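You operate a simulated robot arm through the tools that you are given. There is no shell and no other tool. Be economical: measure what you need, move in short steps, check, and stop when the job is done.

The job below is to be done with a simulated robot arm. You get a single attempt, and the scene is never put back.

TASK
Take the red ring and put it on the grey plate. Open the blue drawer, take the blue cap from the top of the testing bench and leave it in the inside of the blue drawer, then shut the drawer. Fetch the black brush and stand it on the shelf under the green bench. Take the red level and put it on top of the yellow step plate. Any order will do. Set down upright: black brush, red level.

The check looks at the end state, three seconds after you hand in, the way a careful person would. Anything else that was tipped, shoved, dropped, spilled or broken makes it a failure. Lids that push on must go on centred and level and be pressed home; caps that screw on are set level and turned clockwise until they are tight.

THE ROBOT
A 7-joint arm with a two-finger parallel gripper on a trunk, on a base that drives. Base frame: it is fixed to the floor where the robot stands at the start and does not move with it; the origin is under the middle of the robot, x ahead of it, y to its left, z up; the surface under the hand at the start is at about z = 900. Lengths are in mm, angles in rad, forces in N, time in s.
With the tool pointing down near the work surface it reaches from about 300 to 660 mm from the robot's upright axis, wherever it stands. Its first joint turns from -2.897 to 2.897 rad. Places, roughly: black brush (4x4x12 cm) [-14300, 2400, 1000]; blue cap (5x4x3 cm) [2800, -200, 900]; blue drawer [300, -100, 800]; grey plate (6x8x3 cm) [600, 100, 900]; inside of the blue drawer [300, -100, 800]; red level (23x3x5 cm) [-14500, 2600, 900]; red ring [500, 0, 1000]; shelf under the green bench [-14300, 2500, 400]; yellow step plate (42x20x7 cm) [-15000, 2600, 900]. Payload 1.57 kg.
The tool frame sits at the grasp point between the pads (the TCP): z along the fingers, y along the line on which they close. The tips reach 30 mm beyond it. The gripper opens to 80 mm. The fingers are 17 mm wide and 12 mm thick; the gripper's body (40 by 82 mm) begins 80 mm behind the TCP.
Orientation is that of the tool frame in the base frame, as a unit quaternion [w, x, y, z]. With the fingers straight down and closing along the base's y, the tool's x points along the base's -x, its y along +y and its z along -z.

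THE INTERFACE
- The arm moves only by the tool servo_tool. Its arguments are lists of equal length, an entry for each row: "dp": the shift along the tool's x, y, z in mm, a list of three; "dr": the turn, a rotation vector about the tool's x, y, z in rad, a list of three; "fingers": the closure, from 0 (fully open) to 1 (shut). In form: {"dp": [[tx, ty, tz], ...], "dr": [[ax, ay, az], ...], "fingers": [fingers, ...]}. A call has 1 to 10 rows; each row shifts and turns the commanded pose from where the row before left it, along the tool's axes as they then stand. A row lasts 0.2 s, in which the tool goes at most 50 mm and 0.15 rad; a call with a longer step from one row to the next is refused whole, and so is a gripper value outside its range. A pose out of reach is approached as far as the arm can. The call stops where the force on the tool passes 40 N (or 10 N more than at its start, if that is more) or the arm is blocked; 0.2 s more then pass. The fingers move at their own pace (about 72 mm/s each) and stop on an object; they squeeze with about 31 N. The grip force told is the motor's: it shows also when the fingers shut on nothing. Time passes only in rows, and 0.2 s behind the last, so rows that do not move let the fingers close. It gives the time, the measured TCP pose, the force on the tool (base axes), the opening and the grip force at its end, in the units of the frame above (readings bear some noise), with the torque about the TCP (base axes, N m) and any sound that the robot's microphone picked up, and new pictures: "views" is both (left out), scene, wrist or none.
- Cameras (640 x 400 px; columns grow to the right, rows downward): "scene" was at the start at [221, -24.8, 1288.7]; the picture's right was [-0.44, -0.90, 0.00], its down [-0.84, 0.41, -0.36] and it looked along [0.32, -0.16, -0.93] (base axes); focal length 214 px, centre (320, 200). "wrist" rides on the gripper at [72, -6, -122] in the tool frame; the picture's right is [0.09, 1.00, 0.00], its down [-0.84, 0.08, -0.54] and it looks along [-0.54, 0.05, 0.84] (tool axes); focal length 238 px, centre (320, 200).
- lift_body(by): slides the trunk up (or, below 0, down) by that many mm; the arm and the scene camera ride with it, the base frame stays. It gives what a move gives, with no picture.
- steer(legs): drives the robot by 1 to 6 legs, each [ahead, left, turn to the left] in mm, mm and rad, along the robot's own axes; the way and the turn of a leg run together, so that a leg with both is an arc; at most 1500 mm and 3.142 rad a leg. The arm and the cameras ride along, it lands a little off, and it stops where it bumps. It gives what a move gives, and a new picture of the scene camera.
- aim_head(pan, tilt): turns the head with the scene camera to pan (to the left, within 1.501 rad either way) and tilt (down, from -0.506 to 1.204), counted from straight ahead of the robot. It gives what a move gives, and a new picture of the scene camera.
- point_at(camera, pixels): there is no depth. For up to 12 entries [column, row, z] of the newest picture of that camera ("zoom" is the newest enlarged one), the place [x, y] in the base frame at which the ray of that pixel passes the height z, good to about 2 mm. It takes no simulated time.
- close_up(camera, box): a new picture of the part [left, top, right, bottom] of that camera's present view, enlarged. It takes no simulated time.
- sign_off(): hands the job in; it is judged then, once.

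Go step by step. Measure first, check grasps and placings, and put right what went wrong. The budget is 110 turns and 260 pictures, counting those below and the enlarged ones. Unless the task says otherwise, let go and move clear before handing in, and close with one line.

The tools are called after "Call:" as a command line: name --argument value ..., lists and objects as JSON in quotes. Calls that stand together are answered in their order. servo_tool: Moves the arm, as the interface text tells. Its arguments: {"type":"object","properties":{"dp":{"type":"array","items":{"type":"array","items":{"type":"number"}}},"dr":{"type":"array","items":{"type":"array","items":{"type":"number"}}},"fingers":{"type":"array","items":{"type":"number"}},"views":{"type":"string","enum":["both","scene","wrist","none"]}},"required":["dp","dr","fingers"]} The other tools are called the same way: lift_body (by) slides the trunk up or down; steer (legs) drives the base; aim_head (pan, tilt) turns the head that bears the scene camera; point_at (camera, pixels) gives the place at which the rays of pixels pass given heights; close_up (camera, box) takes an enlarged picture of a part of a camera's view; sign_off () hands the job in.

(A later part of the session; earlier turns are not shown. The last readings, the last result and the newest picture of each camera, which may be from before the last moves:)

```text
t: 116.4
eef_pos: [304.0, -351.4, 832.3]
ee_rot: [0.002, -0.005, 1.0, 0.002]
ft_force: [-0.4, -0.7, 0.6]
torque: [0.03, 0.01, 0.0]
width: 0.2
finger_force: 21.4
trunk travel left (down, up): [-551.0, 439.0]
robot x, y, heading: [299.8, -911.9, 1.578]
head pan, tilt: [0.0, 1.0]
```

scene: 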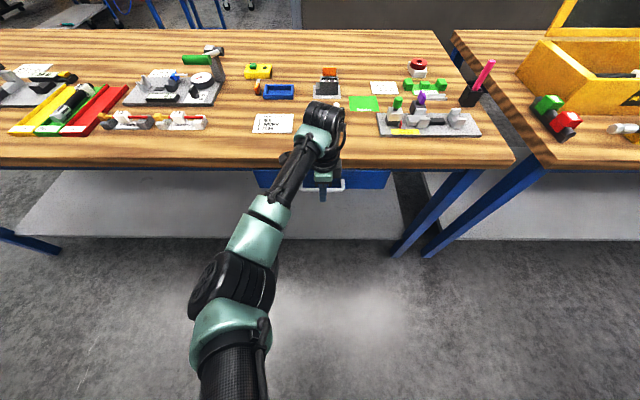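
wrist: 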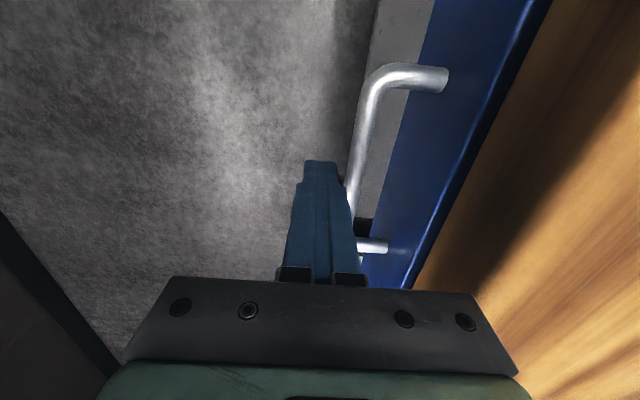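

Nearly shut, with little force. Keep pushing in small steps until it stops.

Call:
servo_tool --dp '[[0, 6, 0], [0, 5, 0], [0, 4, 0], [0, 4, 0], [0, 4, 0], [0, 4, 0], [0, 3, 0], [0, 3, 0]]' --dr '[[0, 0, 0], [0, 0, 0], [0, 0, 0], [0, 0, 0], [0, 0, 0], [0, 0, 0], [0, 0, 0], [0, 0, 0]]' --fingers '[1, 1, 1, 1, 1, 1, 1, 1]'

Call:
close_up --camera "scene" --box '[230, 130, 420, 240]'

```text
t: 118.1
eef_pos: [304.0, -329.7, 832.5]
ee_rot: [0.002, -0.004, 1.0, -0.011]
ft_force: [-1.3, -15.8, 13.3]
torque: [-0.14, 0.05, 0.07]
width: 0.0
finger_force: 20.8
trunk travel left (down, up): [-551.0, 439.0]
robot x, y, heading: [297.4, -911.2, 1.581]
head pan, tilt: [0.0, 1.0]
stopped in row 8: the force on the tool passed its limit at 42 N (the readings are from after the stop); the commanded pose is now the measured one
```

scene: 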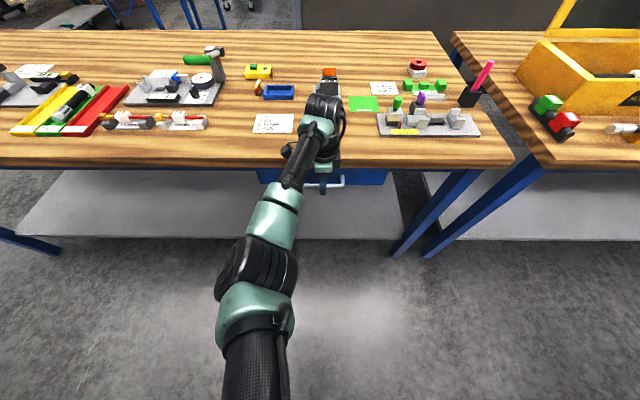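
wrist: 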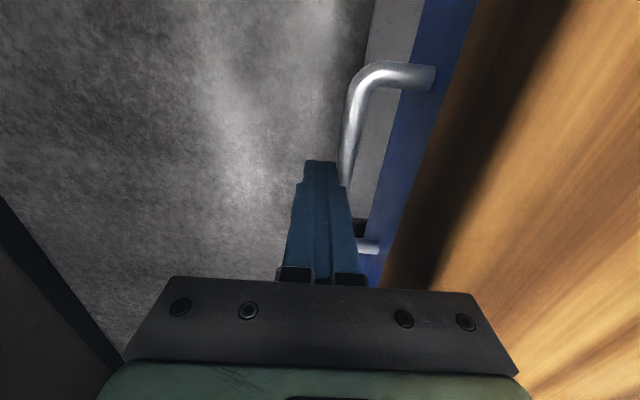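

```text
3.37 times, centred on (325, 185) of scene
```

zoom: 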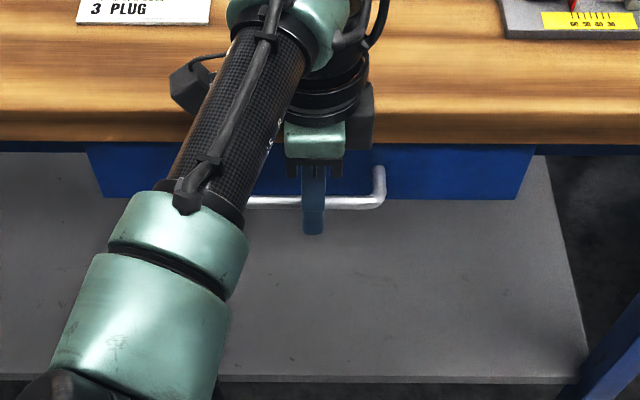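

The drawer stopped at the original handle position with 42 N, so it's shut. Back off and up, and verify.

Call:
servo_tool --dp '[[0, -20, 0], [0, -40, 0], [0, -40, 0], [0, -40, -20], [0, 0, -50], [0, 0, -50], [0, 0, -50], [0, 0, -40], [0, 0, 0]]' --dr '[[0, 0, 0], [0, 0, 0], [0, 0, 0], [0, 0, 0], [0, 0, 0], [0, 0, 0], [0, 0, 0], [0, 0, 0], [0, 0, 0]]' --fingers '[1, 1, 1, 1, 1, 1, 1, 0.5, 0]' --views "scene"

Call:
close_up --camera "wrist" --box '[0, 0, 640, 400]'

```text
t: 120.1
eef_pos: [304.0, -460.3, 1043.2]
ee_rot: [0.001, -0.002, 1.0, -0.011]
ft_force: [0.1, 0.1, 0.1]
torque: [0.01, -0.01, -0.02]
width: 78.1
finger_force: 0.3
trunk travel left (down, up): [-551.0, 439.0]
robot x, y, heading: [300.2, -917.8, 1.575]
head pan, tilt: [0.0, 1.0]
```

scene: 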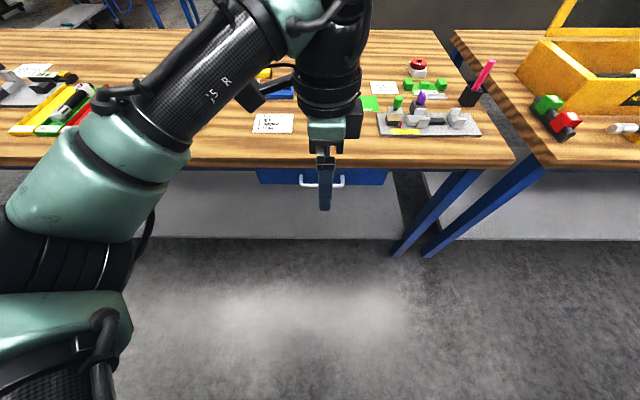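

```text
1.00 times, centred on (320, 200) of wrist (not enlarged: the box is as wide or as high as the picture)
```

zoom: 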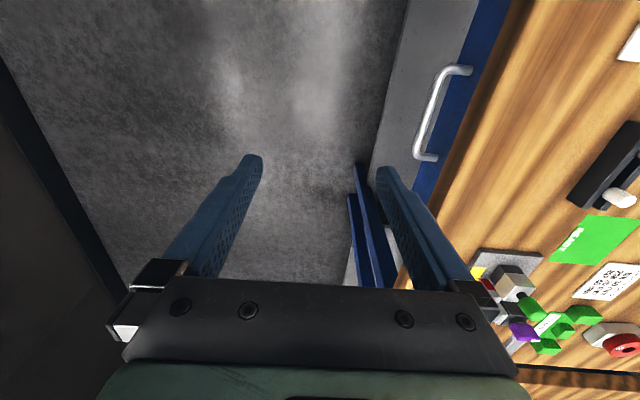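

The drawer looks shut; verify the bar's place by measurement.

Call:
point_at --camera "zoom" --pixels '[[432, 110, 816], [425, 130, 816]]'

Call:
point_at --camera "scene" --pixels '[[310, 185, 816], [338, 185, 816]]'

Call:
aim_head --pan 1.4 --tilt 0.25

```text
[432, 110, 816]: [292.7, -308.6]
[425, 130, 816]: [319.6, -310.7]
```

```text
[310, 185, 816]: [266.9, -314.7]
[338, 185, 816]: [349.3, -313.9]
```

```text
t: 121.6
eef_pos: [303.5, -461.5, 1044.0]
ee_rot: [0.002, -0.003, 1.0, -0.011]
ft_force: [0.1, 0.6, 0.0]
torque: [-0.01, 0.02, -0.02]
width: 80.0
finger_force: 0.1
trunk travel left (down, up): [-551.0, 439.0]
robot x, y, heading: [296.0, -914.2, 1.574]
head pan, tilt: [1.4, 0.25]
```

scene: 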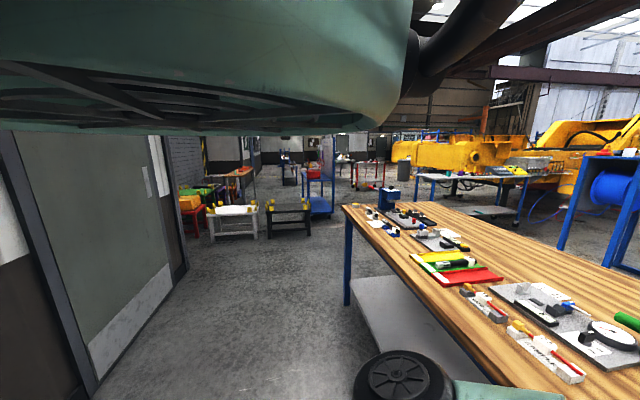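

The bar is back at y≈-313: drawer shut. Now turn to face -x and look down the workshop.

Call:
steer --legs '[[-60, 0, 0], [0, 0, 1.5708]]'

Call:
aim_head --pan -0.15 --tilt 0.2

```text
t: 126.4
eef_pos: [-154.2, -978.0, 1043.5]
ee_rot: [-0.008, 0.714, -0.7, 0.006]
ft_force: [1.0, -0.7, -1.0]
torque: [0.0, 0.0, 0.02]
width: 80.1
finger_force: 0.1
trunk travel left (down, up): [-551.0, 439.0]
robot x, y, heading: [302.2, -976.9, -3.123]
head pan, tilt: [1.4, 0.25]
```

scene: 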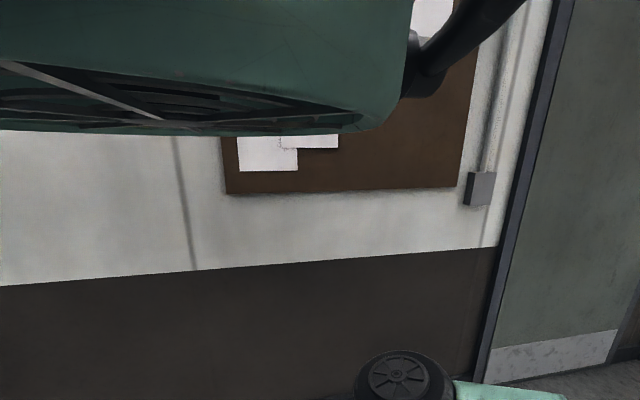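

```text
t: 128.1
eef_pos: [-154.4, -976.9, 1043.3]
ee_rot: [-0.009, 0.714, -0.7, 0.007]
ft_force: [0.3, 0.5, -0.4]
torque: [-0.02, -0.04, 0.0]
width: 80.1
finger_force: 0.1
trunk travel left (down, up): [-551.0, 439.0]
robot x, y, heading: [295.5, -971.1, -3.123]
head pan, tilt: [-0.15, 0.201]
```

scene: 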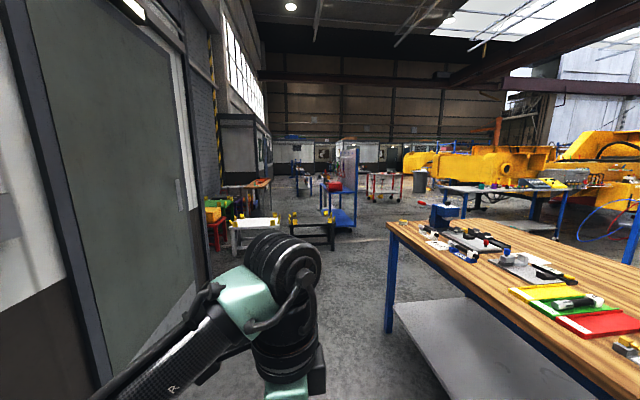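

I see trestles at (255,235),(312,232), a blue cart at (340,210), a red trolley at (385,185) and a table at (500,200). Measure their floor spots to plan a route.

Call:
point_at --camera "scene" --pixels '[[233, 252, 0], [333, 248, 0], [356, 228, 0], [320, 214, 0], [368, 200, 0], [402, 197, 0], [421, 192, 0], [388, 330, 0], [555, 240, 0], [440, 215, 0], [475, 205, 0], [296, 195, 0]]'

Call:
close_up --camera "scene" --box '[220, 120, 460, 270]'

```text
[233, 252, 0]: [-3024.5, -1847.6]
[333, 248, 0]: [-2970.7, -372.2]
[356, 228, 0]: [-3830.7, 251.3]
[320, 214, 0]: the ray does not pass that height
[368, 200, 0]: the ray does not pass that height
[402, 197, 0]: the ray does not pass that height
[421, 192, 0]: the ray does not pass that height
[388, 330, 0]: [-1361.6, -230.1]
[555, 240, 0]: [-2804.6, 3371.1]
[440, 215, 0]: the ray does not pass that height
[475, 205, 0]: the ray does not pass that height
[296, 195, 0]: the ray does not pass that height
```

```text
2.67 times, centred on (340, 195) of scene
```

zoom: 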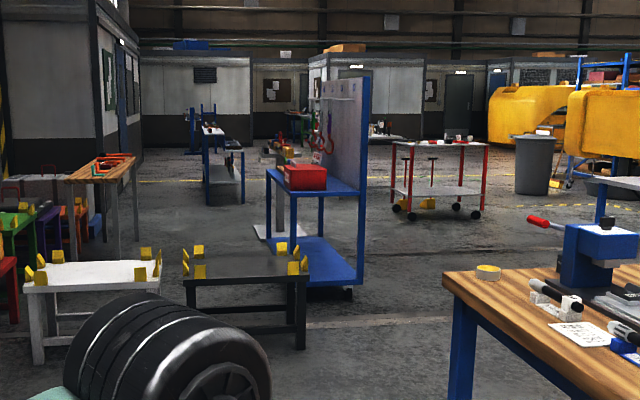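

The aisle between the cart (ends y≈250 at x≈-3830) and the trolley looks passable at y≈800. Drive past the bench end, then diagonally.

Call:
steer --legs '[[1500, 0, 0], [550, 0, 0], [600, -880, 0], [600, -880, 0]]'

Call:
aim_head --pan 0.0 --tilt 0.2

```text
t: 148.3
eef_pos: [-3369.9, 787.5, 1042.8]
ee_rot: [-0.009, 0.708, -0.706, 0.006]
ft_force: [0.1, 0.3, 0.0]
torque: [-0.03, -0.02, 0.0]
width: 79.9
finger_force: 0.1
trunk travel left (down, up): [-551.0, 439.0]
robot x, y, heading: [-2915.1, 781.0, -3.147]
head pan, tilt: [-0.15, 0.201]
```

scene: 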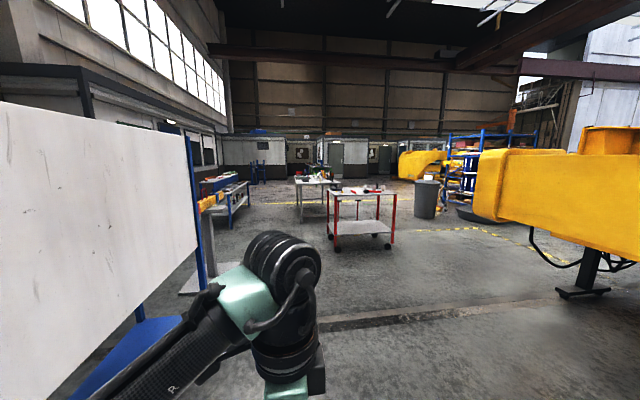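

```text
t: 149.0
eef_pos: [-3369.4, 786.9, 1043.0]
ee_rot: [-0.009, 0.708, -0.706, 0.006]
ft_force: [-0.5, -0.4, -0.8]
torque: [0.0, -0.02, 0.01]
width: 79.9
finger_force: 0.0
trunk travel left (down, up): [-551.0, 439.0]
robot x, y, heading: [-2916.3, 778.4, -3.143]
head pan, tilt: [0.0, 0.201]
```

scene: 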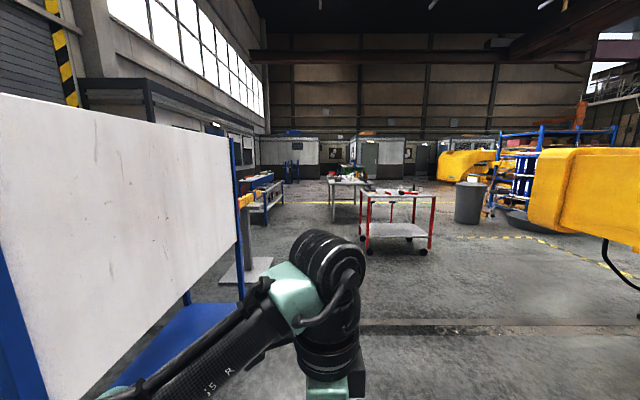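

Trolley's left edge is at y≈1440, the table behind at y≈1040 (x≈-7270), a post base at y<200 (x≈-5400). Go straight, then shift left to y≈480.

Call:
steer --legs '[[1500, 0, 0], [1500, 0, 0], [700, 300, 0], [1400, 0, 0]]'

```text
t: 173.8
eef_pos: [-8471.1, 344.3, 1042.4]
ee_rot: [-0.009, 0.729, -0.684, 0.005]
ft_force: [1.0, -0.1, 0.5]
torque: [-0.04, -0.02, 0.03]
width: 80.1
finger_force: 0.1
trunk travel left (down, up): [-551.0, 439.0]
robot x, y, heading: [-8019.2, 367.6, -3.075]
head pan, tilt: [0.0, 0.201]
```

scene: 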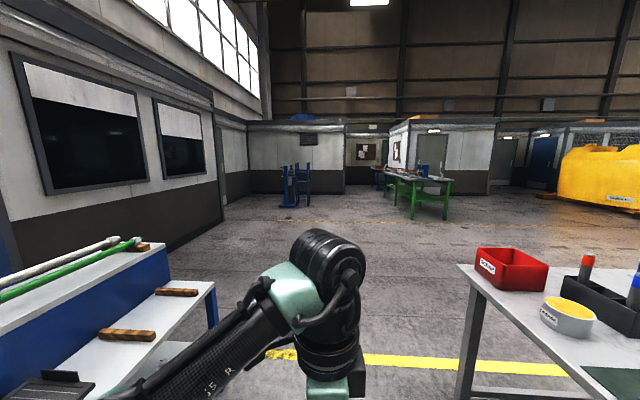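

The green bench is ahead at (420,190). Straighten heading and drive out of this gap.

Call:
steer --legs '[[0, 0, -0.066], [1500, 0, 0], [1300, -600, 0]]'

Call:
close_up --camera "scene" --box '[300, 110, 620, 310]'

```text
t: 188.4
eef_pos: [-11254.8, 966.0, 1043.2]
ee_rot: [-0.009, 0.711, -0.703, 0.006]
ft_force: [0.2, -0.2, -0.1]
torque: [-0.04, 0.01, -0.02]
width: 80.2
finger_force: 0.1
trunk travel left (down, up): [-551.0, 439.0]
robot x, y, heading: [-10800.3, 964.6, -3.128]
head pan, tilt: [0.0, 0.201]
```

scene: 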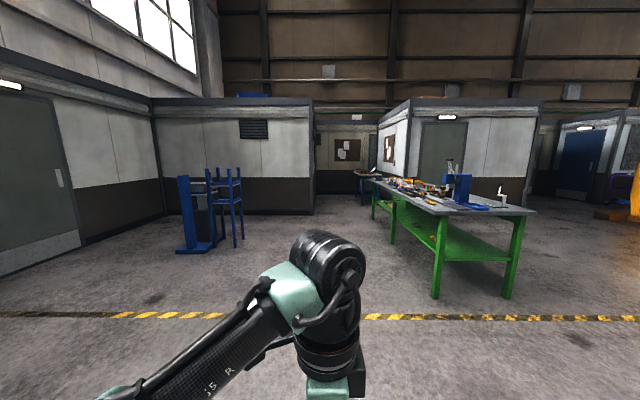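

```text
2.00 times, centred on (460, 210) of scene
```

zoom: 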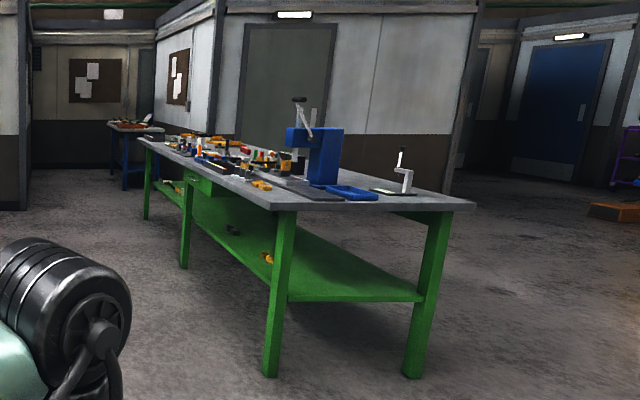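

The green bench stretches along -x; its low-y side is the near long side. Measure legs and top corners.

Call:
point_at --camera "scene" --pixels '[[435, 297, 0], [507, 298, 0], [392, 243, 0], [371, 218, 0], [436, 214, 900], [536, 211, 900], [371, 181, 900]]'

```text
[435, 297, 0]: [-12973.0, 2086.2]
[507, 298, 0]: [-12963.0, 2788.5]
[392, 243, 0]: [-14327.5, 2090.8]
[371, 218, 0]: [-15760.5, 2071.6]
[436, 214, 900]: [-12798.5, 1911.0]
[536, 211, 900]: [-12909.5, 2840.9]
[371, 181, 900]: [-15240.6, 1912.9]
```

The bench spans x -12950…-15780, y 2050…2820. Drive along its near side to x≈-14300 and turn to face it.

Call:
steer --legs '[[1450, -200, 0], [1450, -200, 0], [600, 0, 0], [0, 0, -1.5708]]'

Call:
aim_head --pan 0.0 --tilt 0.45

```text
t: 209.3
eef_pos: [-14302.4, 1801.6, 1043.0]
ee_rot: [0.002, 0.003, 1.0, -0.01]
ft_force: [-0.5, -0.8, 0.7]
torque: [0.02, 0.0, 0.01]
width: 79.8
finger_force: 0.0
trunk travel left (down, up): [-551.0, 439.0]
robot x, y, heading: [-14314.6, 1346.4, 1.564]
head pan, tilt: [0.0, 0.201]
```

scene: 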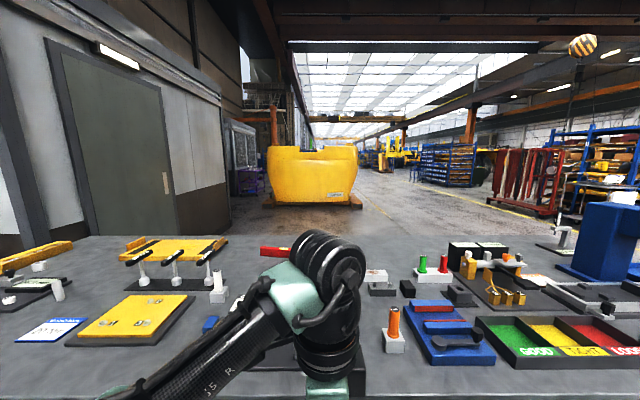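

```text
t: 210.1
eef_pos: [-14302.4, 1801.5, 1042.5]
ee_rot: [0.002, 0.002, 1.0, -0.01]
ft_force: [-0.3, 0.3, 0.1]
torque: [0.05, -0.02, -0.01]
width: 79.8
finger_force: 0.1
trunk travel left (down, up): [-551.0, 439.0]
robot x, y, heading: [-14313.2, 1347.9, 1.568]
head pan, tilt: [0.0, 0.45]
```

scene: 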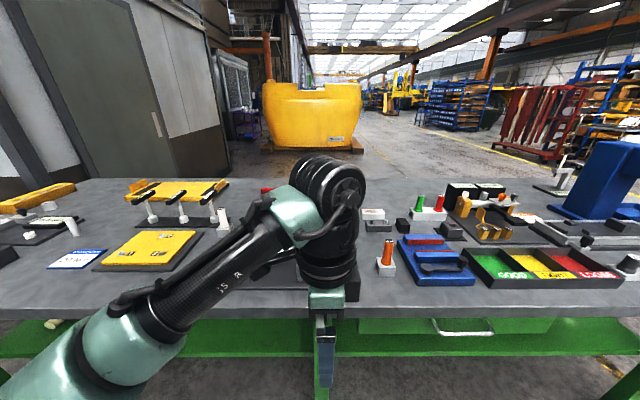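

The arm hides the brush. Shift right 350 mm and pan left to see past it.

Call:
steer --legs '[[0, -350, 0]]'

Call:
aim_head --pan 0.6 --tilt 0.5

Call:
close_up --camera "scene" --box '[180, 80, 420, 230]'

```text
t: 212.3
eef_pos: [-13961.4, 1798.2, 1043.5]
ee_rot: [0.001, 0.004, 1.0, -0.01]
ft_force: [0.2, 0.1, 0.6]
torque: [-0.01, 0.02, 0.0]
width: 79.9
finger_force: 0.0
trunk travel left (down, up): [-551.0, 439.0]
robot x, y, heading: [-13968.4, 1345.7, 1.562]
head pan, tilt: [0.0, 0.45]
```

scene: 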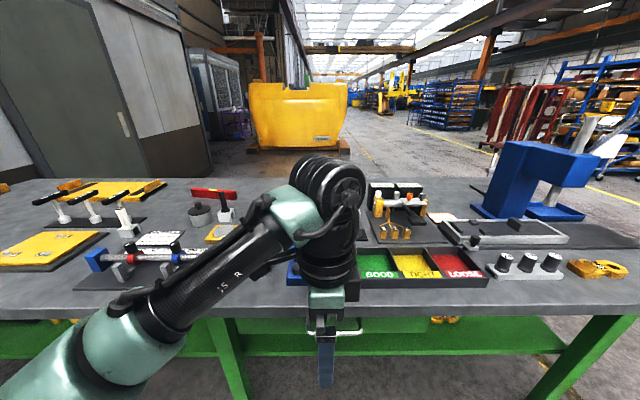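

```text
t: 213.3
eef_pos: [-13963.3, 1798.1, 1043.8]
ee_rot: [0.002, 0.004, 1.0, -0.01]
ft_force: [-0.7, 0.0, 0.2]
torque: [0.0, 0.01, -0.02]
width: 80.2
finger_force: 0.0
trunk travel left (down, up): [-551.0, 439.0]
robot x, y, heading: [-13970.5, 1344.6, 1.566]
head pan, tilt: [0.6, 0.499]
```

scene: 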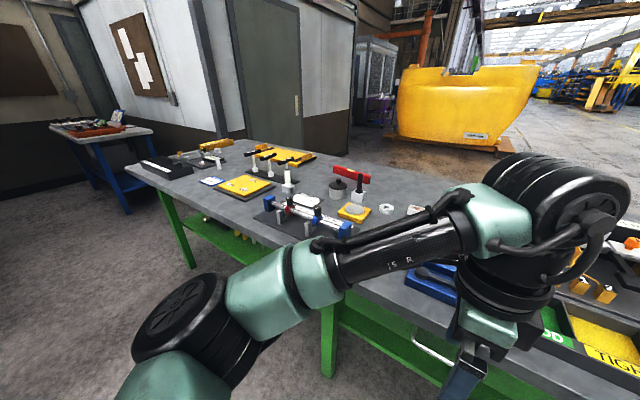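

```text
2.67 times, centred on (300, 155) of scene
```

zoom: 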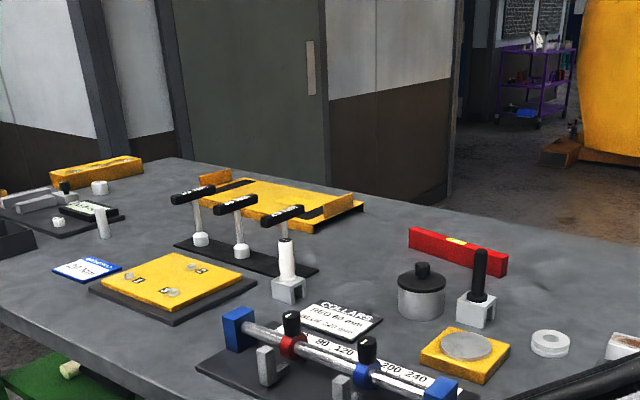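

The red level stands at zoom (457,252), and a black-handled item at (480,285). Zoom closer.

Call:
close_up --camera "scene" --box '[320, 155, 400, 205]'

Call:
close_up --camera "scene" --box '[230, 130, 330, 200]'

Call:
point_at --camera "scene" --pixels '[[358.5, 202, 900], [334, 169, 920], [368, 182, 920], [360, 174, 1000], [255, 153, 930], [316, 157, 930], [265, 162, 900]]'

```text
8.00 times, centred on (360, 180) of scene
```

zoom: 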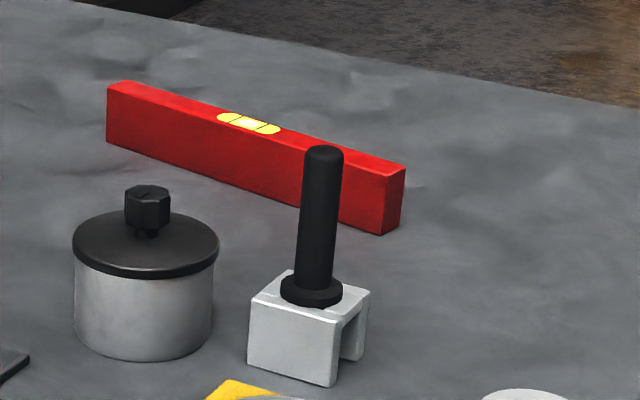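

```text
5.71 times, centred on (280, 165) of scene
```

zoom: 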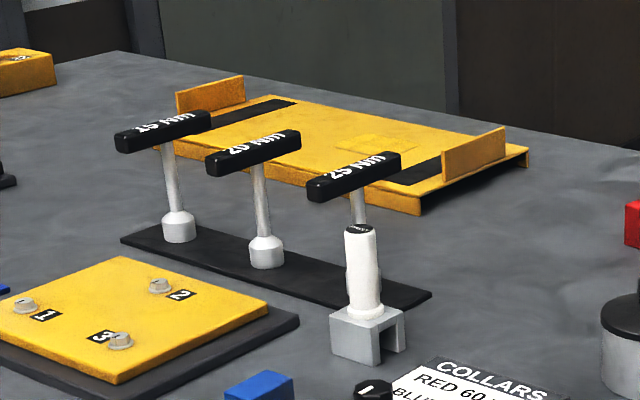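

```text
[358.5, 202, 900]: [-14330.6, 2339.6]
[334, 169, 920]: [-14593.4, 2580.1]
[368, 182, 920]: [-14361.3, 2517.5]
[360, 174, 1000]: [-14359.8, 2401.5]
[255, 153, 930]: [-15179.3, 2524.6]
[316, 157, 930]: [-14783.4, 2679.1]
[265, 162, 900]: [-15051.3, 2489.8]
```

The brush is a black handle with a flange on a grey stand near (-14335,2370); the level is behind it. I'll yaw the tool back, then pitch it forward about 1 rad so that I can grip the handle and later reach the shelf.

Call:
servo_tool --dp '[[0, 0, 0], [0, 0, 0], [0, 0, 0], [0, 0, 0], [0, 0, 0], [0, 0, 0], [0, 0, 0], [0, 0, 0], [0, 0, 0], [0, 0, 0]]' --dr '[[0, 0, -0.15], [0, 0, -0.15], [0, 0, -0.15], [0, 0, -0.15], [0, 0, -0.15], [0, 0, -0.15], [0, 0, -0.15], [0, 0, -0.15], [0, 0, -0.15], [0, 0, -0.15]]' --fingers '[0, 0, 0, 0, 0, 0, 0, 0, 0, 0]' --views "none"

Call:
servo_tool --dp '[[-20, 0, 0], [-20, 0, 0], [0, 0, 0], [0, 0, 0], [0, 0, 0], [0, 0, 0], [0, 0, 0], [0, 0, 0], [0, 0, 0]]' --dr '[[0, 0, -0.067], [0, 0, 0], [0, -0.145, 0], [0, -0.145, 0], [0, -0.145, 0], [0, -0.145, 0], [0, -0.145, 0], [0, -0.145, 0], [0, -0.145, 0]]' --fingers '[0, 0, 0, 0, 0, 0, 0, 0, 0]'

```text
t: 215.5
eef_pos: [-13962.2, 1800.4, 1044.0]
ee_rot: [-0.006, -0.679, 0.734, -0.008]
ft_force: [-0.5, 0.5, -0.2]
torque: [0.06, 0.04, -0.01]
width: 80.0
finger_force: 0.0
trunk travel left (down, up): [-551.0, 439.0]
robot x, y, heading: [-13972.4, 1344.6, 1.561]
head pan, tilt: [0.6, 0.499]
```

```text
t: 217.5
eef_pos: [-13960.1, 1838.3, 1043.0]
ee_rot: [0.341, -0.618, 0.625, 0.334]
ft_force: [-0.1, 0.0, -0.4]
torque: [0.01, -0.01, -0.01]
width: 80.0
finger_force: 0.0
trunk travel left (down, up): [-551.0, 439.0]
robot x, y, heading: [-13973.0, 1344.4, 1.559]
head pan, tilt: [0.6, 0.499]
```

scene: 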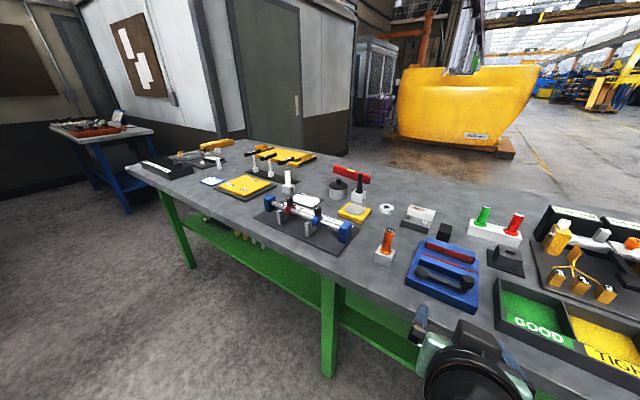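
wrist: 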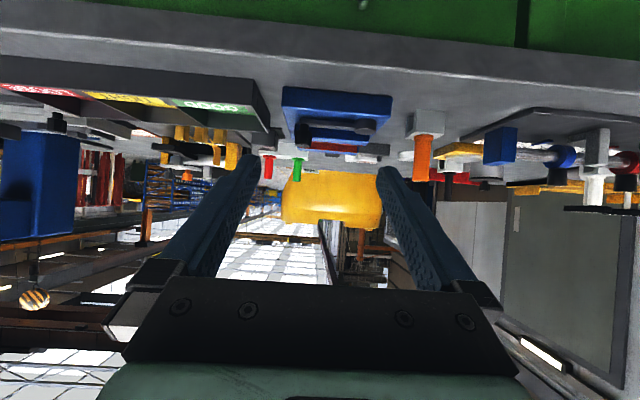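

The view is clear and the hand low at right. Strafe left to line up with the brush and get a second view.

Call:
point_at --camera "scene" --pixels '[[360.3, 174.3, 1020], [360.3, 174.3, 1040], [360.3, 174.3, 1060], [359, 191.5, 940], [359, 191.5, 950], [359, 191.5, 960]]'

Call:
steer --legs '[[100, 375, 0.01]]'

Call:
aim_head --pan 0.0 --tilt 0.6

Call:
close_up --camera "scene" --box '[240, 80, 400, 180]'

```text
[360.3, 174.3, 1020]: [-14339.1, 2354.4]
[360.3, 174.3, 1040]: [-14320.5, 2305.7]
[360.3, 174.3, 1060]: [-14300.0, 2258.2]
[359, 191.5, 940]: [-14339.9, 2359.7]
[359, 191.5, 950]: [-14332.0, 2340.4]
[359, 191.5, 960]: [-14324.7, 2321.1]
```

```text
t: 220.0
eef_pos: [-14338.5, 1938.2, 1042.5]
ee_rot: [0.339, -0.621, 0.622, 0.336]
ft_force: [-0.5, 0.4, -0.3]
torque: [-0.03, 0.02, -0.01]
width: 80.0
finger_force: 0.0
trunk travel left (down, up): [-551.0, 439.0]
robot x, y, heading: [-14346.3, 1440.0, 1.573]
head pan, tilt: [0.6, 0.499]
```

scene: 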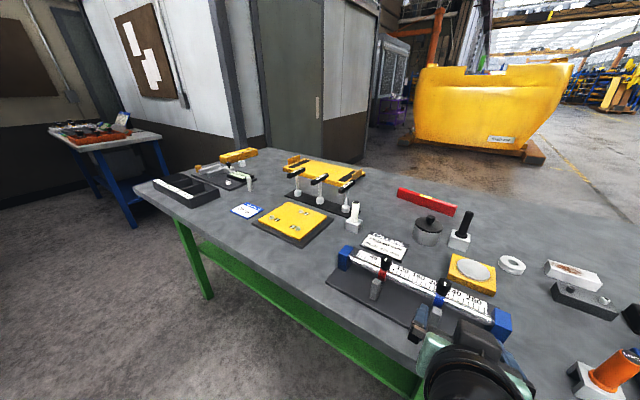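

```text
t: 221.0
eef_pos: [-14338.5, 1938.5, 1042.2]
ee_rot: [0.339, -0.621, 0.622, 0.335]
ft_force: [-0.3, 0.5, -0.7]
torque: [0.01, -0.03, -0.02]
width: 80.0
finger_force: 0.1
trunk travel left (down, up): [-551.0, 439.0]
robot x, y, heading: [-14345.4, 1444.9, 1.569]
head pan, tilt: [0.0, 0.6]
```

scene: 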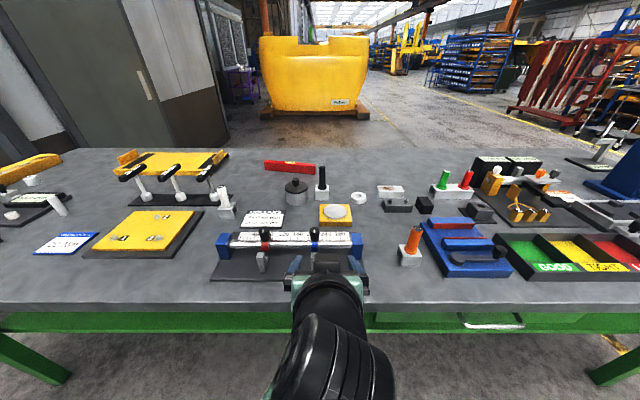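

```text
4.00 times, centred on (320, 130) of scene
```

zoom: 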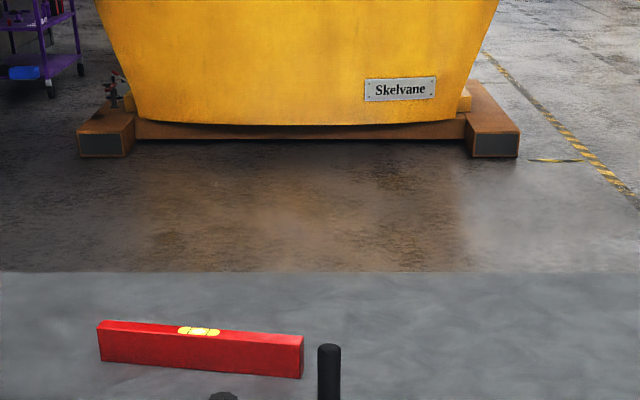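

The brush is at (322,180) in the scene, a ruler fixture stands before it. Zoom to measure precisely.

Call:
close_up --camera "scene" --box '[270, 155, 370, 217]'

Call:
point_at --camera "scene" --pixels '[[322.3, 167, 1000], [322.3, 167, 1010], [322.3, 167, 1020], [322.3, 167, 1030], [322.3, 167, 1040], [322.3, 167, 1050]]'

```text
6.40 times, centred on (320, 186) of scene
```

zoom: 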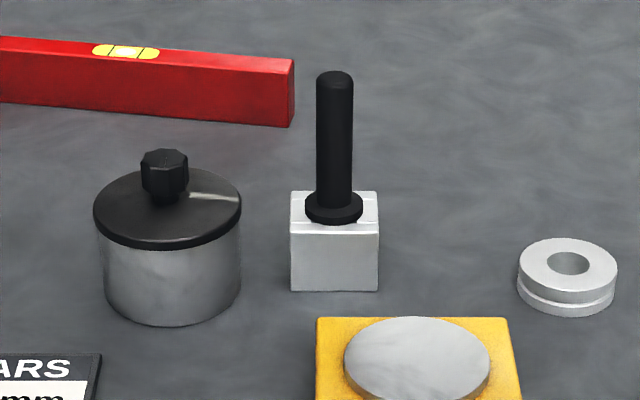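

```text
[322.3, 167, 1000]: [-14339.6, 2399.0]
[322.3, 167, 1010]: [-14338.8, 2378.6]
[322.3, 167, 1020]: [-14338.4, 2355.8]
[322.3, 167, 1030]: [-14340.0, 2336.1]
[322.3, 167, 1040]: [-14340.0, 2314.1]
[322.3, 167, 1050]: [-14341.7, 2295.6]
```

Triangulated: brush axis at (-14340,2357), top ≈1020, flange ≈940. Drive ahead 345 mm with the hand above the fixtures (it should clear at z≥1020).

Call:
steer --legs '[[345, 0, 0]]'

Call:
close_up --camera "wrist" --box '[0, 0, 640, 400]'

```text
t: 223.0
eef_pos: [-14347.2, 2238.8, 1040.2]
ee_rot: [-0.335, 0.632, -0.615, -0.333]
ft_force: [-0.1, 0.2, -0.4]
torque: [0.0, 0.0, 0.0]
width: 79.9
finger_force: 0.1
trunk travel left (down, up): [-551.0, 439.0]
robot x, y, heading: [-14347.7, 1754.3, 1.576]
head pan, tilt: [0.0, 0.6]
stopped in leg 1: the robot was blocked; the commanded pose is now the measured one
```

scene: 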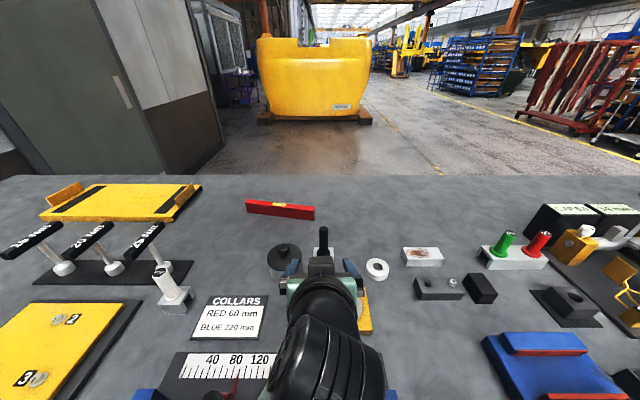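

```text
1.00 times, centred on (320, 200) of wrist (not enlarged: the box is as wide or as high as the picture)
```

zoom: 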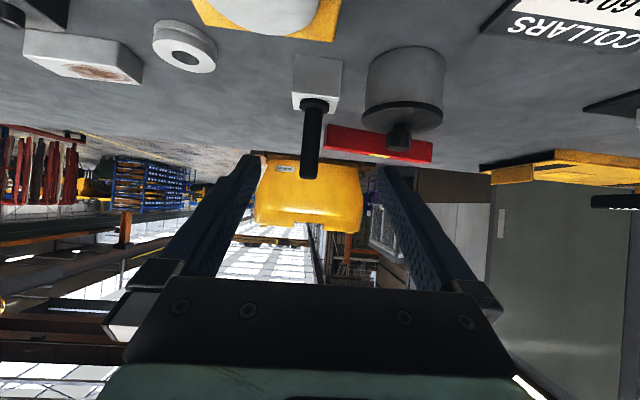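

The base stopped against a bench leg at y=1754; nothing seems disturbed. Verify the brush position from the wrist.

Call:
point_at --camera "zoom" --pixels '[[315, 104, 940], [315, 104, 950], [311, 176, 1010], [311, 176, 1020], [313, 140, 980]]'

Call:
point_at --camera "scene" --pixels '[[324, 230, 1010], [324, 230, 1020], [324, 230, 1030]]'

Call:
close_up --camera "wrist" --box '[250, 30, 410, 190]'

```text
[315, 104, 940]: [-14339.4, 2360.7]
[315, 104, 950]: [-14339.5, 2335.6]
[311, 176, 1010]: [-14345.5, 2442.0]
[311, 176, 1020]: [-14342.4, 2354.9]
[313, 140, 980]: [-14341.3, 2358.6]
```

```text
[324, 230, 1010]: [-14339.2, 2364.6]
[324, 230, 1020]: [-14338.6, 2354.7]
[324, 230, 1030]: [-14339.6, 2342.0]
```

```text
2.50 times, centred on (330, 110) of wrist
```

zoom: 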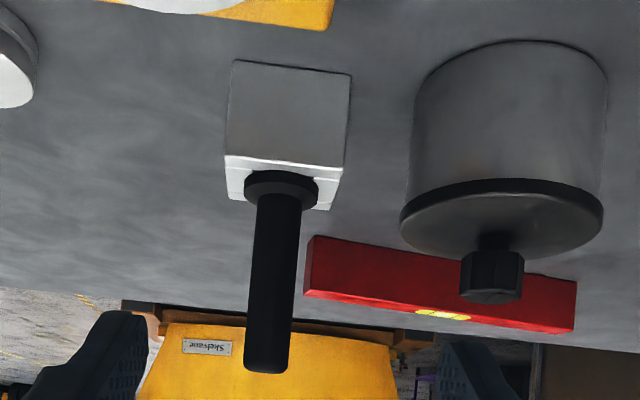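

The brush is at (-14341,2358), all views agree. To keep the wrist camera above the ruler fixture I'll steepen the tool by 0.25 rad and come closer at z≈995.

Call:
servo_tool --dp '[[0, 0, 0], [0, 0, 0], [0.3, -3, 30], [0.3, -3, 30], [0, 0, 0]]' --dr '[[0, 0.125, 0], [0, 0.125, 0], [0, 0, 0], [0, 0, 0], [0, 0, 0]]' --fingers '[0, 0, 0, 0, 0]'

```text
t: 224.4
eef_pos: [-14364.0, 2293.6, 1032.4]
ee_rot: [-0.261, 0.655, -0.643, -0.3]
ft_force: [-0.1, 0.4, -0.1]
torque: [0.0, -0.02, -0.02]
width: 80.1
finger_force: 0.1
trunk travel left (down, up): [-551.0, 439.0]
robot x, y, heading: [-14350.5, 1752.7, 1.577]
head pan, tilt: [0.0, 0.6]
stopped in row 5: the arm was blocked; the commanded pose is now the measured one
```

scene: 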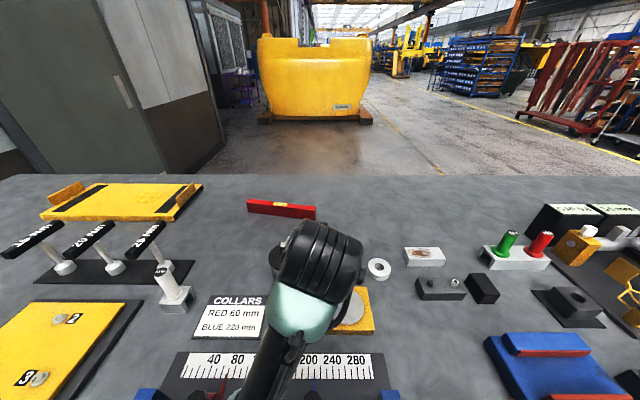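
wrist: 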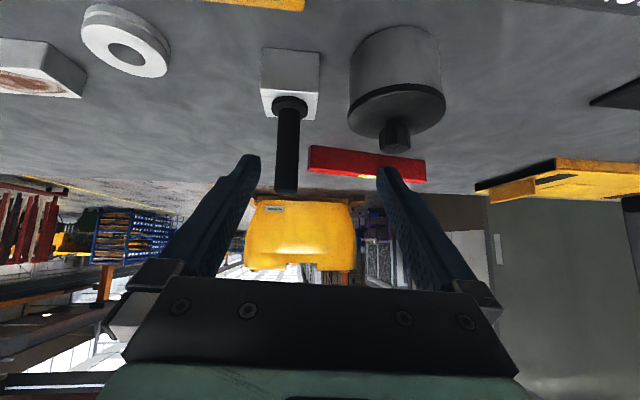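

The arm was blocked by something, likely a forearm contact. Look down before moving.

Call:
aim_head --pan 0.0 --tilt 1.2

```text
t: 225.4
eef_pos: [-14361.7, 2294.1, 1031.5]
ee_rot: [-0.261, 0.654, -0.645, -0.297]
ft_force: [0.5, 0.0, 0.6]
torque: [0.04, 0.02, -0.03]
width: 79.8
finger_force: 0.1
trunk travel left (down, up): [-551.0, 439.0]
robot x, y, heading: [-14348.8, 1749.2, 1.576]
head pan, tilt: [0.0, 1.201]
```

scene: 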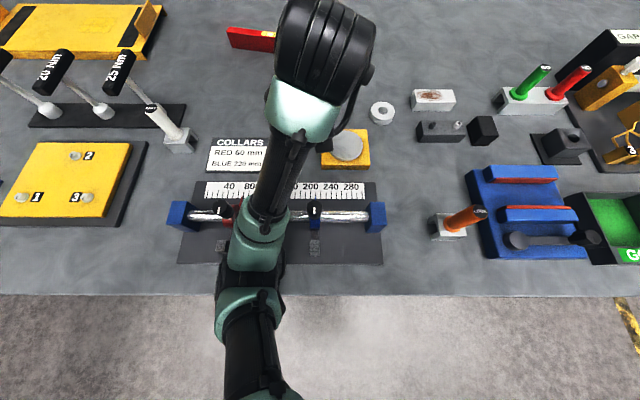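

The elbow and forearm are low over the fixture. Raising the trunk lifts the whole arm off; do it in a modest step.

Call:
lift_body --by 80

Call:
aim_head --pan 0.0 --tilt 1.2

Call:
close_up --camera "scene" --box '[140, 140, 440, 320]'

```text
t: 226.6
eef_pos: [-14356.9, 2299.6, 1103.2]
ee_rot: [-0.257, 0.656, -0.648, -0.29]
ft_force: [0.5, -0.9, 0.8]
torque: [-0.02, 0.01, -0.02]
width: 80.1
finger_force: 0.1
trunk travel left (down, up): [-631.0, 359.0]
robot x, y, heading: [-14348.4, 1751.5, 1.577]
head pan, tilt: [0.0, 1.201]
```

```text
t: 227.2
eef_pos: [-14356.5, 2298.8, 1103.5]
ee_rot: [-0.259, 0.655, -0.648, -0.29]
ft_force: [-0.3, -0.5, 0.5]
torque: [-0.01, 0.01, -0.04]
width: 80.2
finger_force: 0.1
trunk travel left (down, up): [-631.0, 359.0]
robot x, y, heading: [-14348.7, 1755.3, 1.575]
head pan, tilt: [0.0, 1.201]
```

scene: 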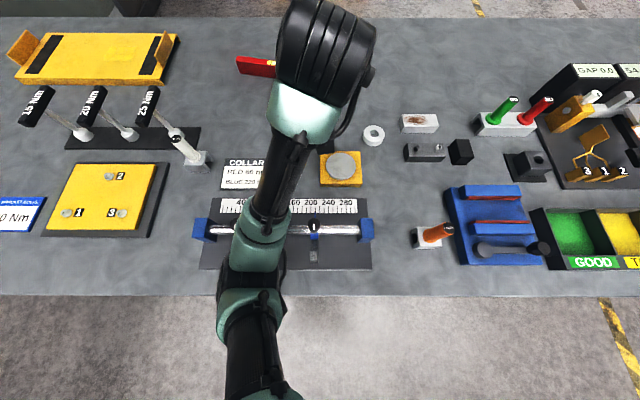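

```text
2.13 times, centred on (290, 230) of scene
```

zoom: 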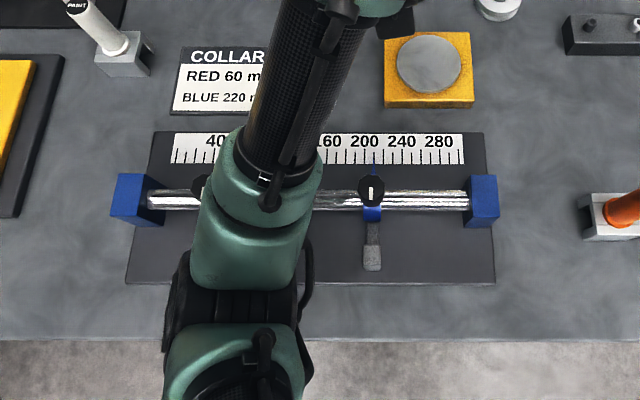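

Lift further to free the arm and check the collar fixture beneath.

Call:
lift_body --by 170

Call:
aim_head --pan 0.25 --tilt 1.1

```text
t: 229.1
eef_pos: [-14358.2, 2298.3, 1272.5]
ee_rot: [-0.258, 0.655, -0.648, -0.29]
ft_force: [0.3, -0.9, -0.4]
torque: [-0.01, -0.01, -0.02]
width: 80.1
finger_force: 0.0
trunk travel left (down, up): [-801.0, 189.0]
robot x, y, heading: [-14347.1, 1751.6, 1.57]
head pan, tilt: [0.0, 1.201]
```

```text
t: 229.9
eef_pos: [-14357.9, 2299.1, 1272.1]
ee_rot: [-0.257, 0.656, -0.647, -0.29]
ft_force: [1.2, -0.1, 0.0]
torque: [0.04, 0.04, 0.02]
width: 80.0
finger_force: 0.1
trunk travel left (down, up): [-801.0, 189.0]
robot x, y, heading: [-14348.3, 1749.5, 1.574]
head pan, tilt: [0.25, 1.1]
```

scene: 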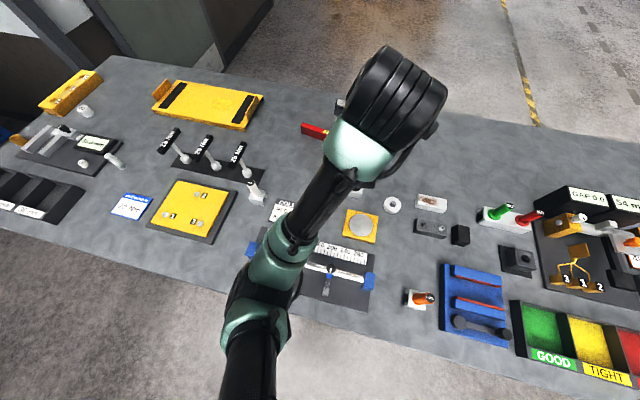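

Arm is free now. With the trunk high I'll lower the hand to (-14341,2290,1060) behind the brush and correct the small roll.

Call:
servo_tool --dp '[[0, 0, 0], [26.3, -2.8, 23.7], [26.3, -2.8, 23.7], [26.3, -2.8, 23.7], [26.3, -2.8, 23.7], [26.3, -2.8, 23.7], [26.3, -2.8, 23.7], [0, 0, 0]]' --dr '[[0.045, 0, 0], [0, 0, 0], [0, 0, 0], [0, 0, 0], [0, 0, 0], [0, 0, 0], [0, 0, 0], [0, 0, 0]]' --fingers '[0, 0, 0, 0, 0, 0, 0, 0]'

```text
t: 231.7
eef_pos: [-14340.3, 2288.7, 1060.8]
ee_rot: [0.272, -0.65, 0.654, 0.276]
ft_force: [-0.2, 0.0, 0.0]
torque: [0.01, -0.01, 0.0]
width: 80.0
finger_force: 0.1
trunk travel left (down, up): [-801.0, 189.0]
robot x, y, heading: [-14351.1, 1751.3, 1.575]
head pan, tilt: [0.25, 1.1]
```

scene: 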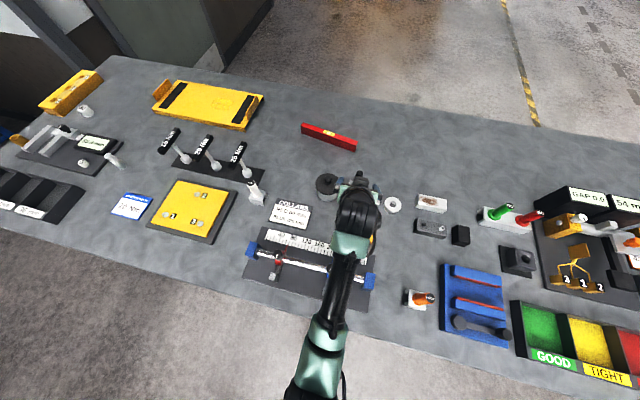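
wrist: 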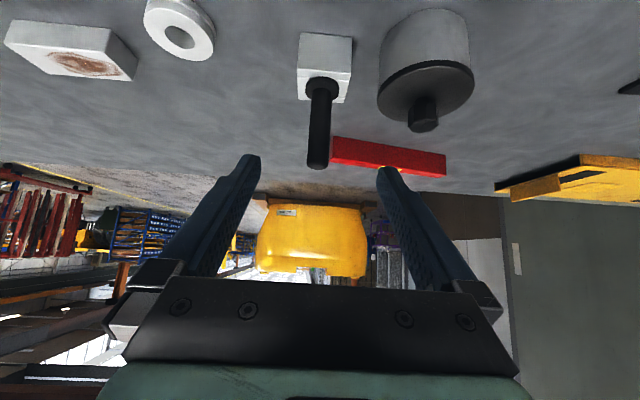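

Good pose. Check the collars on the ruler fixture.

Call:
close_up --camera "scene" --box '[235, 215, 395, 315]'

Call:
point_at --camera "wrist" --pixels '[[323, 85, 940], [318, 165, 1020], [321, 125, 980]]'

```text
4.00 times, centred on (315, 265) of scene
```

zoom: 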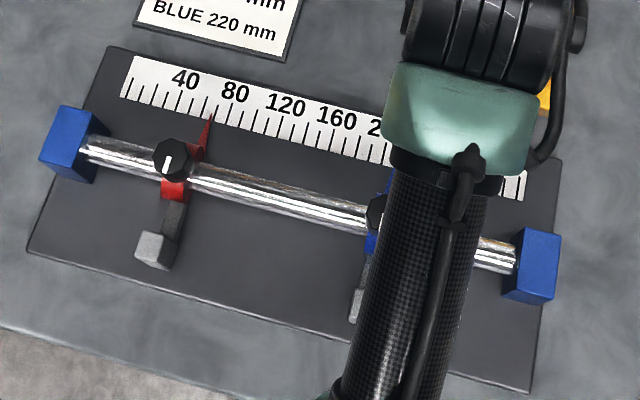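

```text
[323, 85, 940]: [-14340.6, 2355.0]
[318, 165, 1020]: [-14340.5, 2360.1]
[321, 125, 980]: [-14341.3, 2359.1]
```

The red collar (zoom 172,160) may have shifted; I'll compare from the former viewpoint later. First get the brush: advance 99 mm along the tool axis.

Call:
servo_tool --dp '[[0.6, 0, 25], [0.6, 0, 25], [0.6, 0.5, 25], [0.6, 0.5, 24], [0, 0, 0]]' --dr '[[0, 0, 0], [0, 0, 0], [0, 0, 0], [0, 0, 0], [0, 0, 0]]' --fingers '[0.2, 0.2, 0.2, 0.2, 0.2]'

```text
t: 232.9
eef_pos: [-14343.3, 2359.8, 989.6]
ee_rot: [0.273, -0.649, 0.655, 0.275]
ft_force: [0.0, 0.3, -0.1]
torque: [0.01, 0.03, 0.01]
width: 64.0
finger_force: 0.0
trunk travel left (down, up): [-801.0, 189.0]
robot x, y, heading: [-14349.9, 1752.4, 1.571]
head pan, tilt: [0.25, 1.1]
```

scene: 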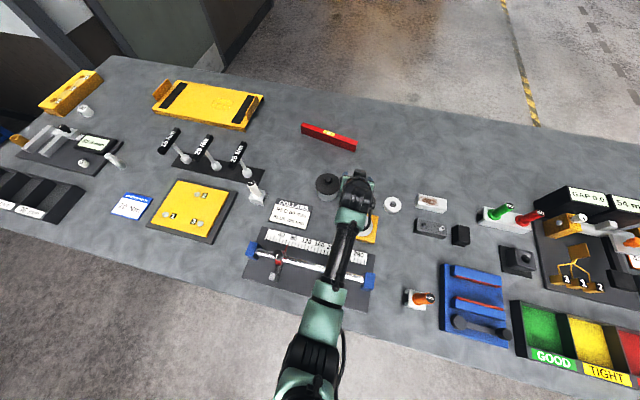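
wrist: 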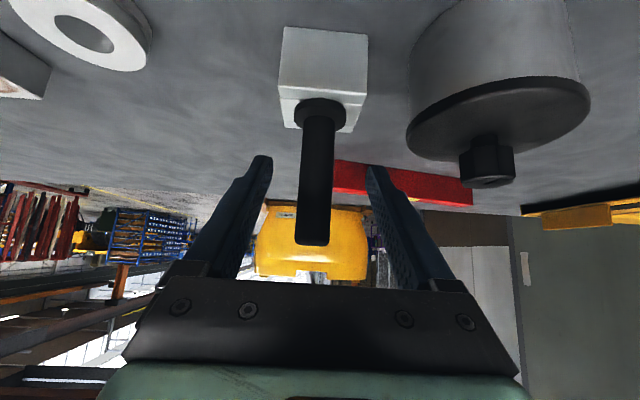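

The handle is between the fingers. Close, then lift straight up.

Call:
servo_tool --dp '[[0, 0, 0], [0, 0, 0], [0, 0, 0], [0, 0, 0], [-10.7, 0, -10.5], [-14.3, 0, -14], [-21.4, 0, -21], [-21.4, 0, -21], [0, 0, 0]]' --dr '[[0, 0, 0], [0, 0, 0], [0, 0, 0], [0, 0, 0], [0, 0, 0], [0, 0, 0], [0, 0, 0], [0, 0, 0], [0, 0, 0]]' --fingers '[1, 1, 1, 1, 1, 1, 1, 1, 1]'

```text
t: 234.9
eef_pos: [-14342.9, 2361.1, 1085.6]
ee_rot: [0.272, -0.65, 0.654, 0.275]
ft_force: [-0.1, 0.4, 0.3]
torque: [-0.01, 0.01, -0.01]
width: 18.3
finger_force: 31.2
trunk travel left (down, up): [-801.0, 189.0]
robot x, y, heading: [-14348.4, 1749.5, 1.571]
head pan, tilt: [0.25, 1.1]
```

scene: 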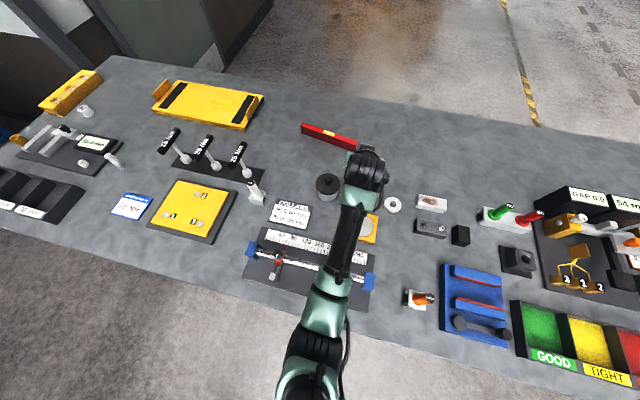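
wrist: 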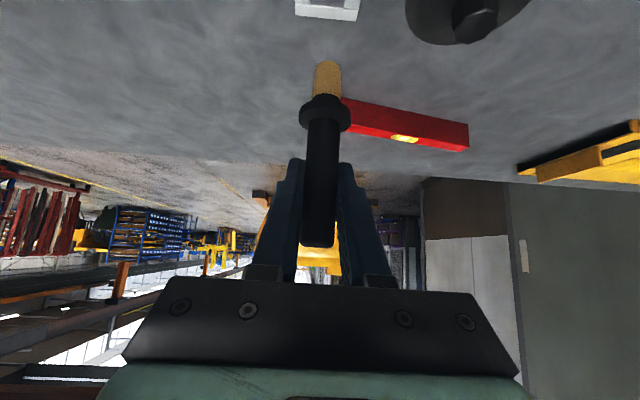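

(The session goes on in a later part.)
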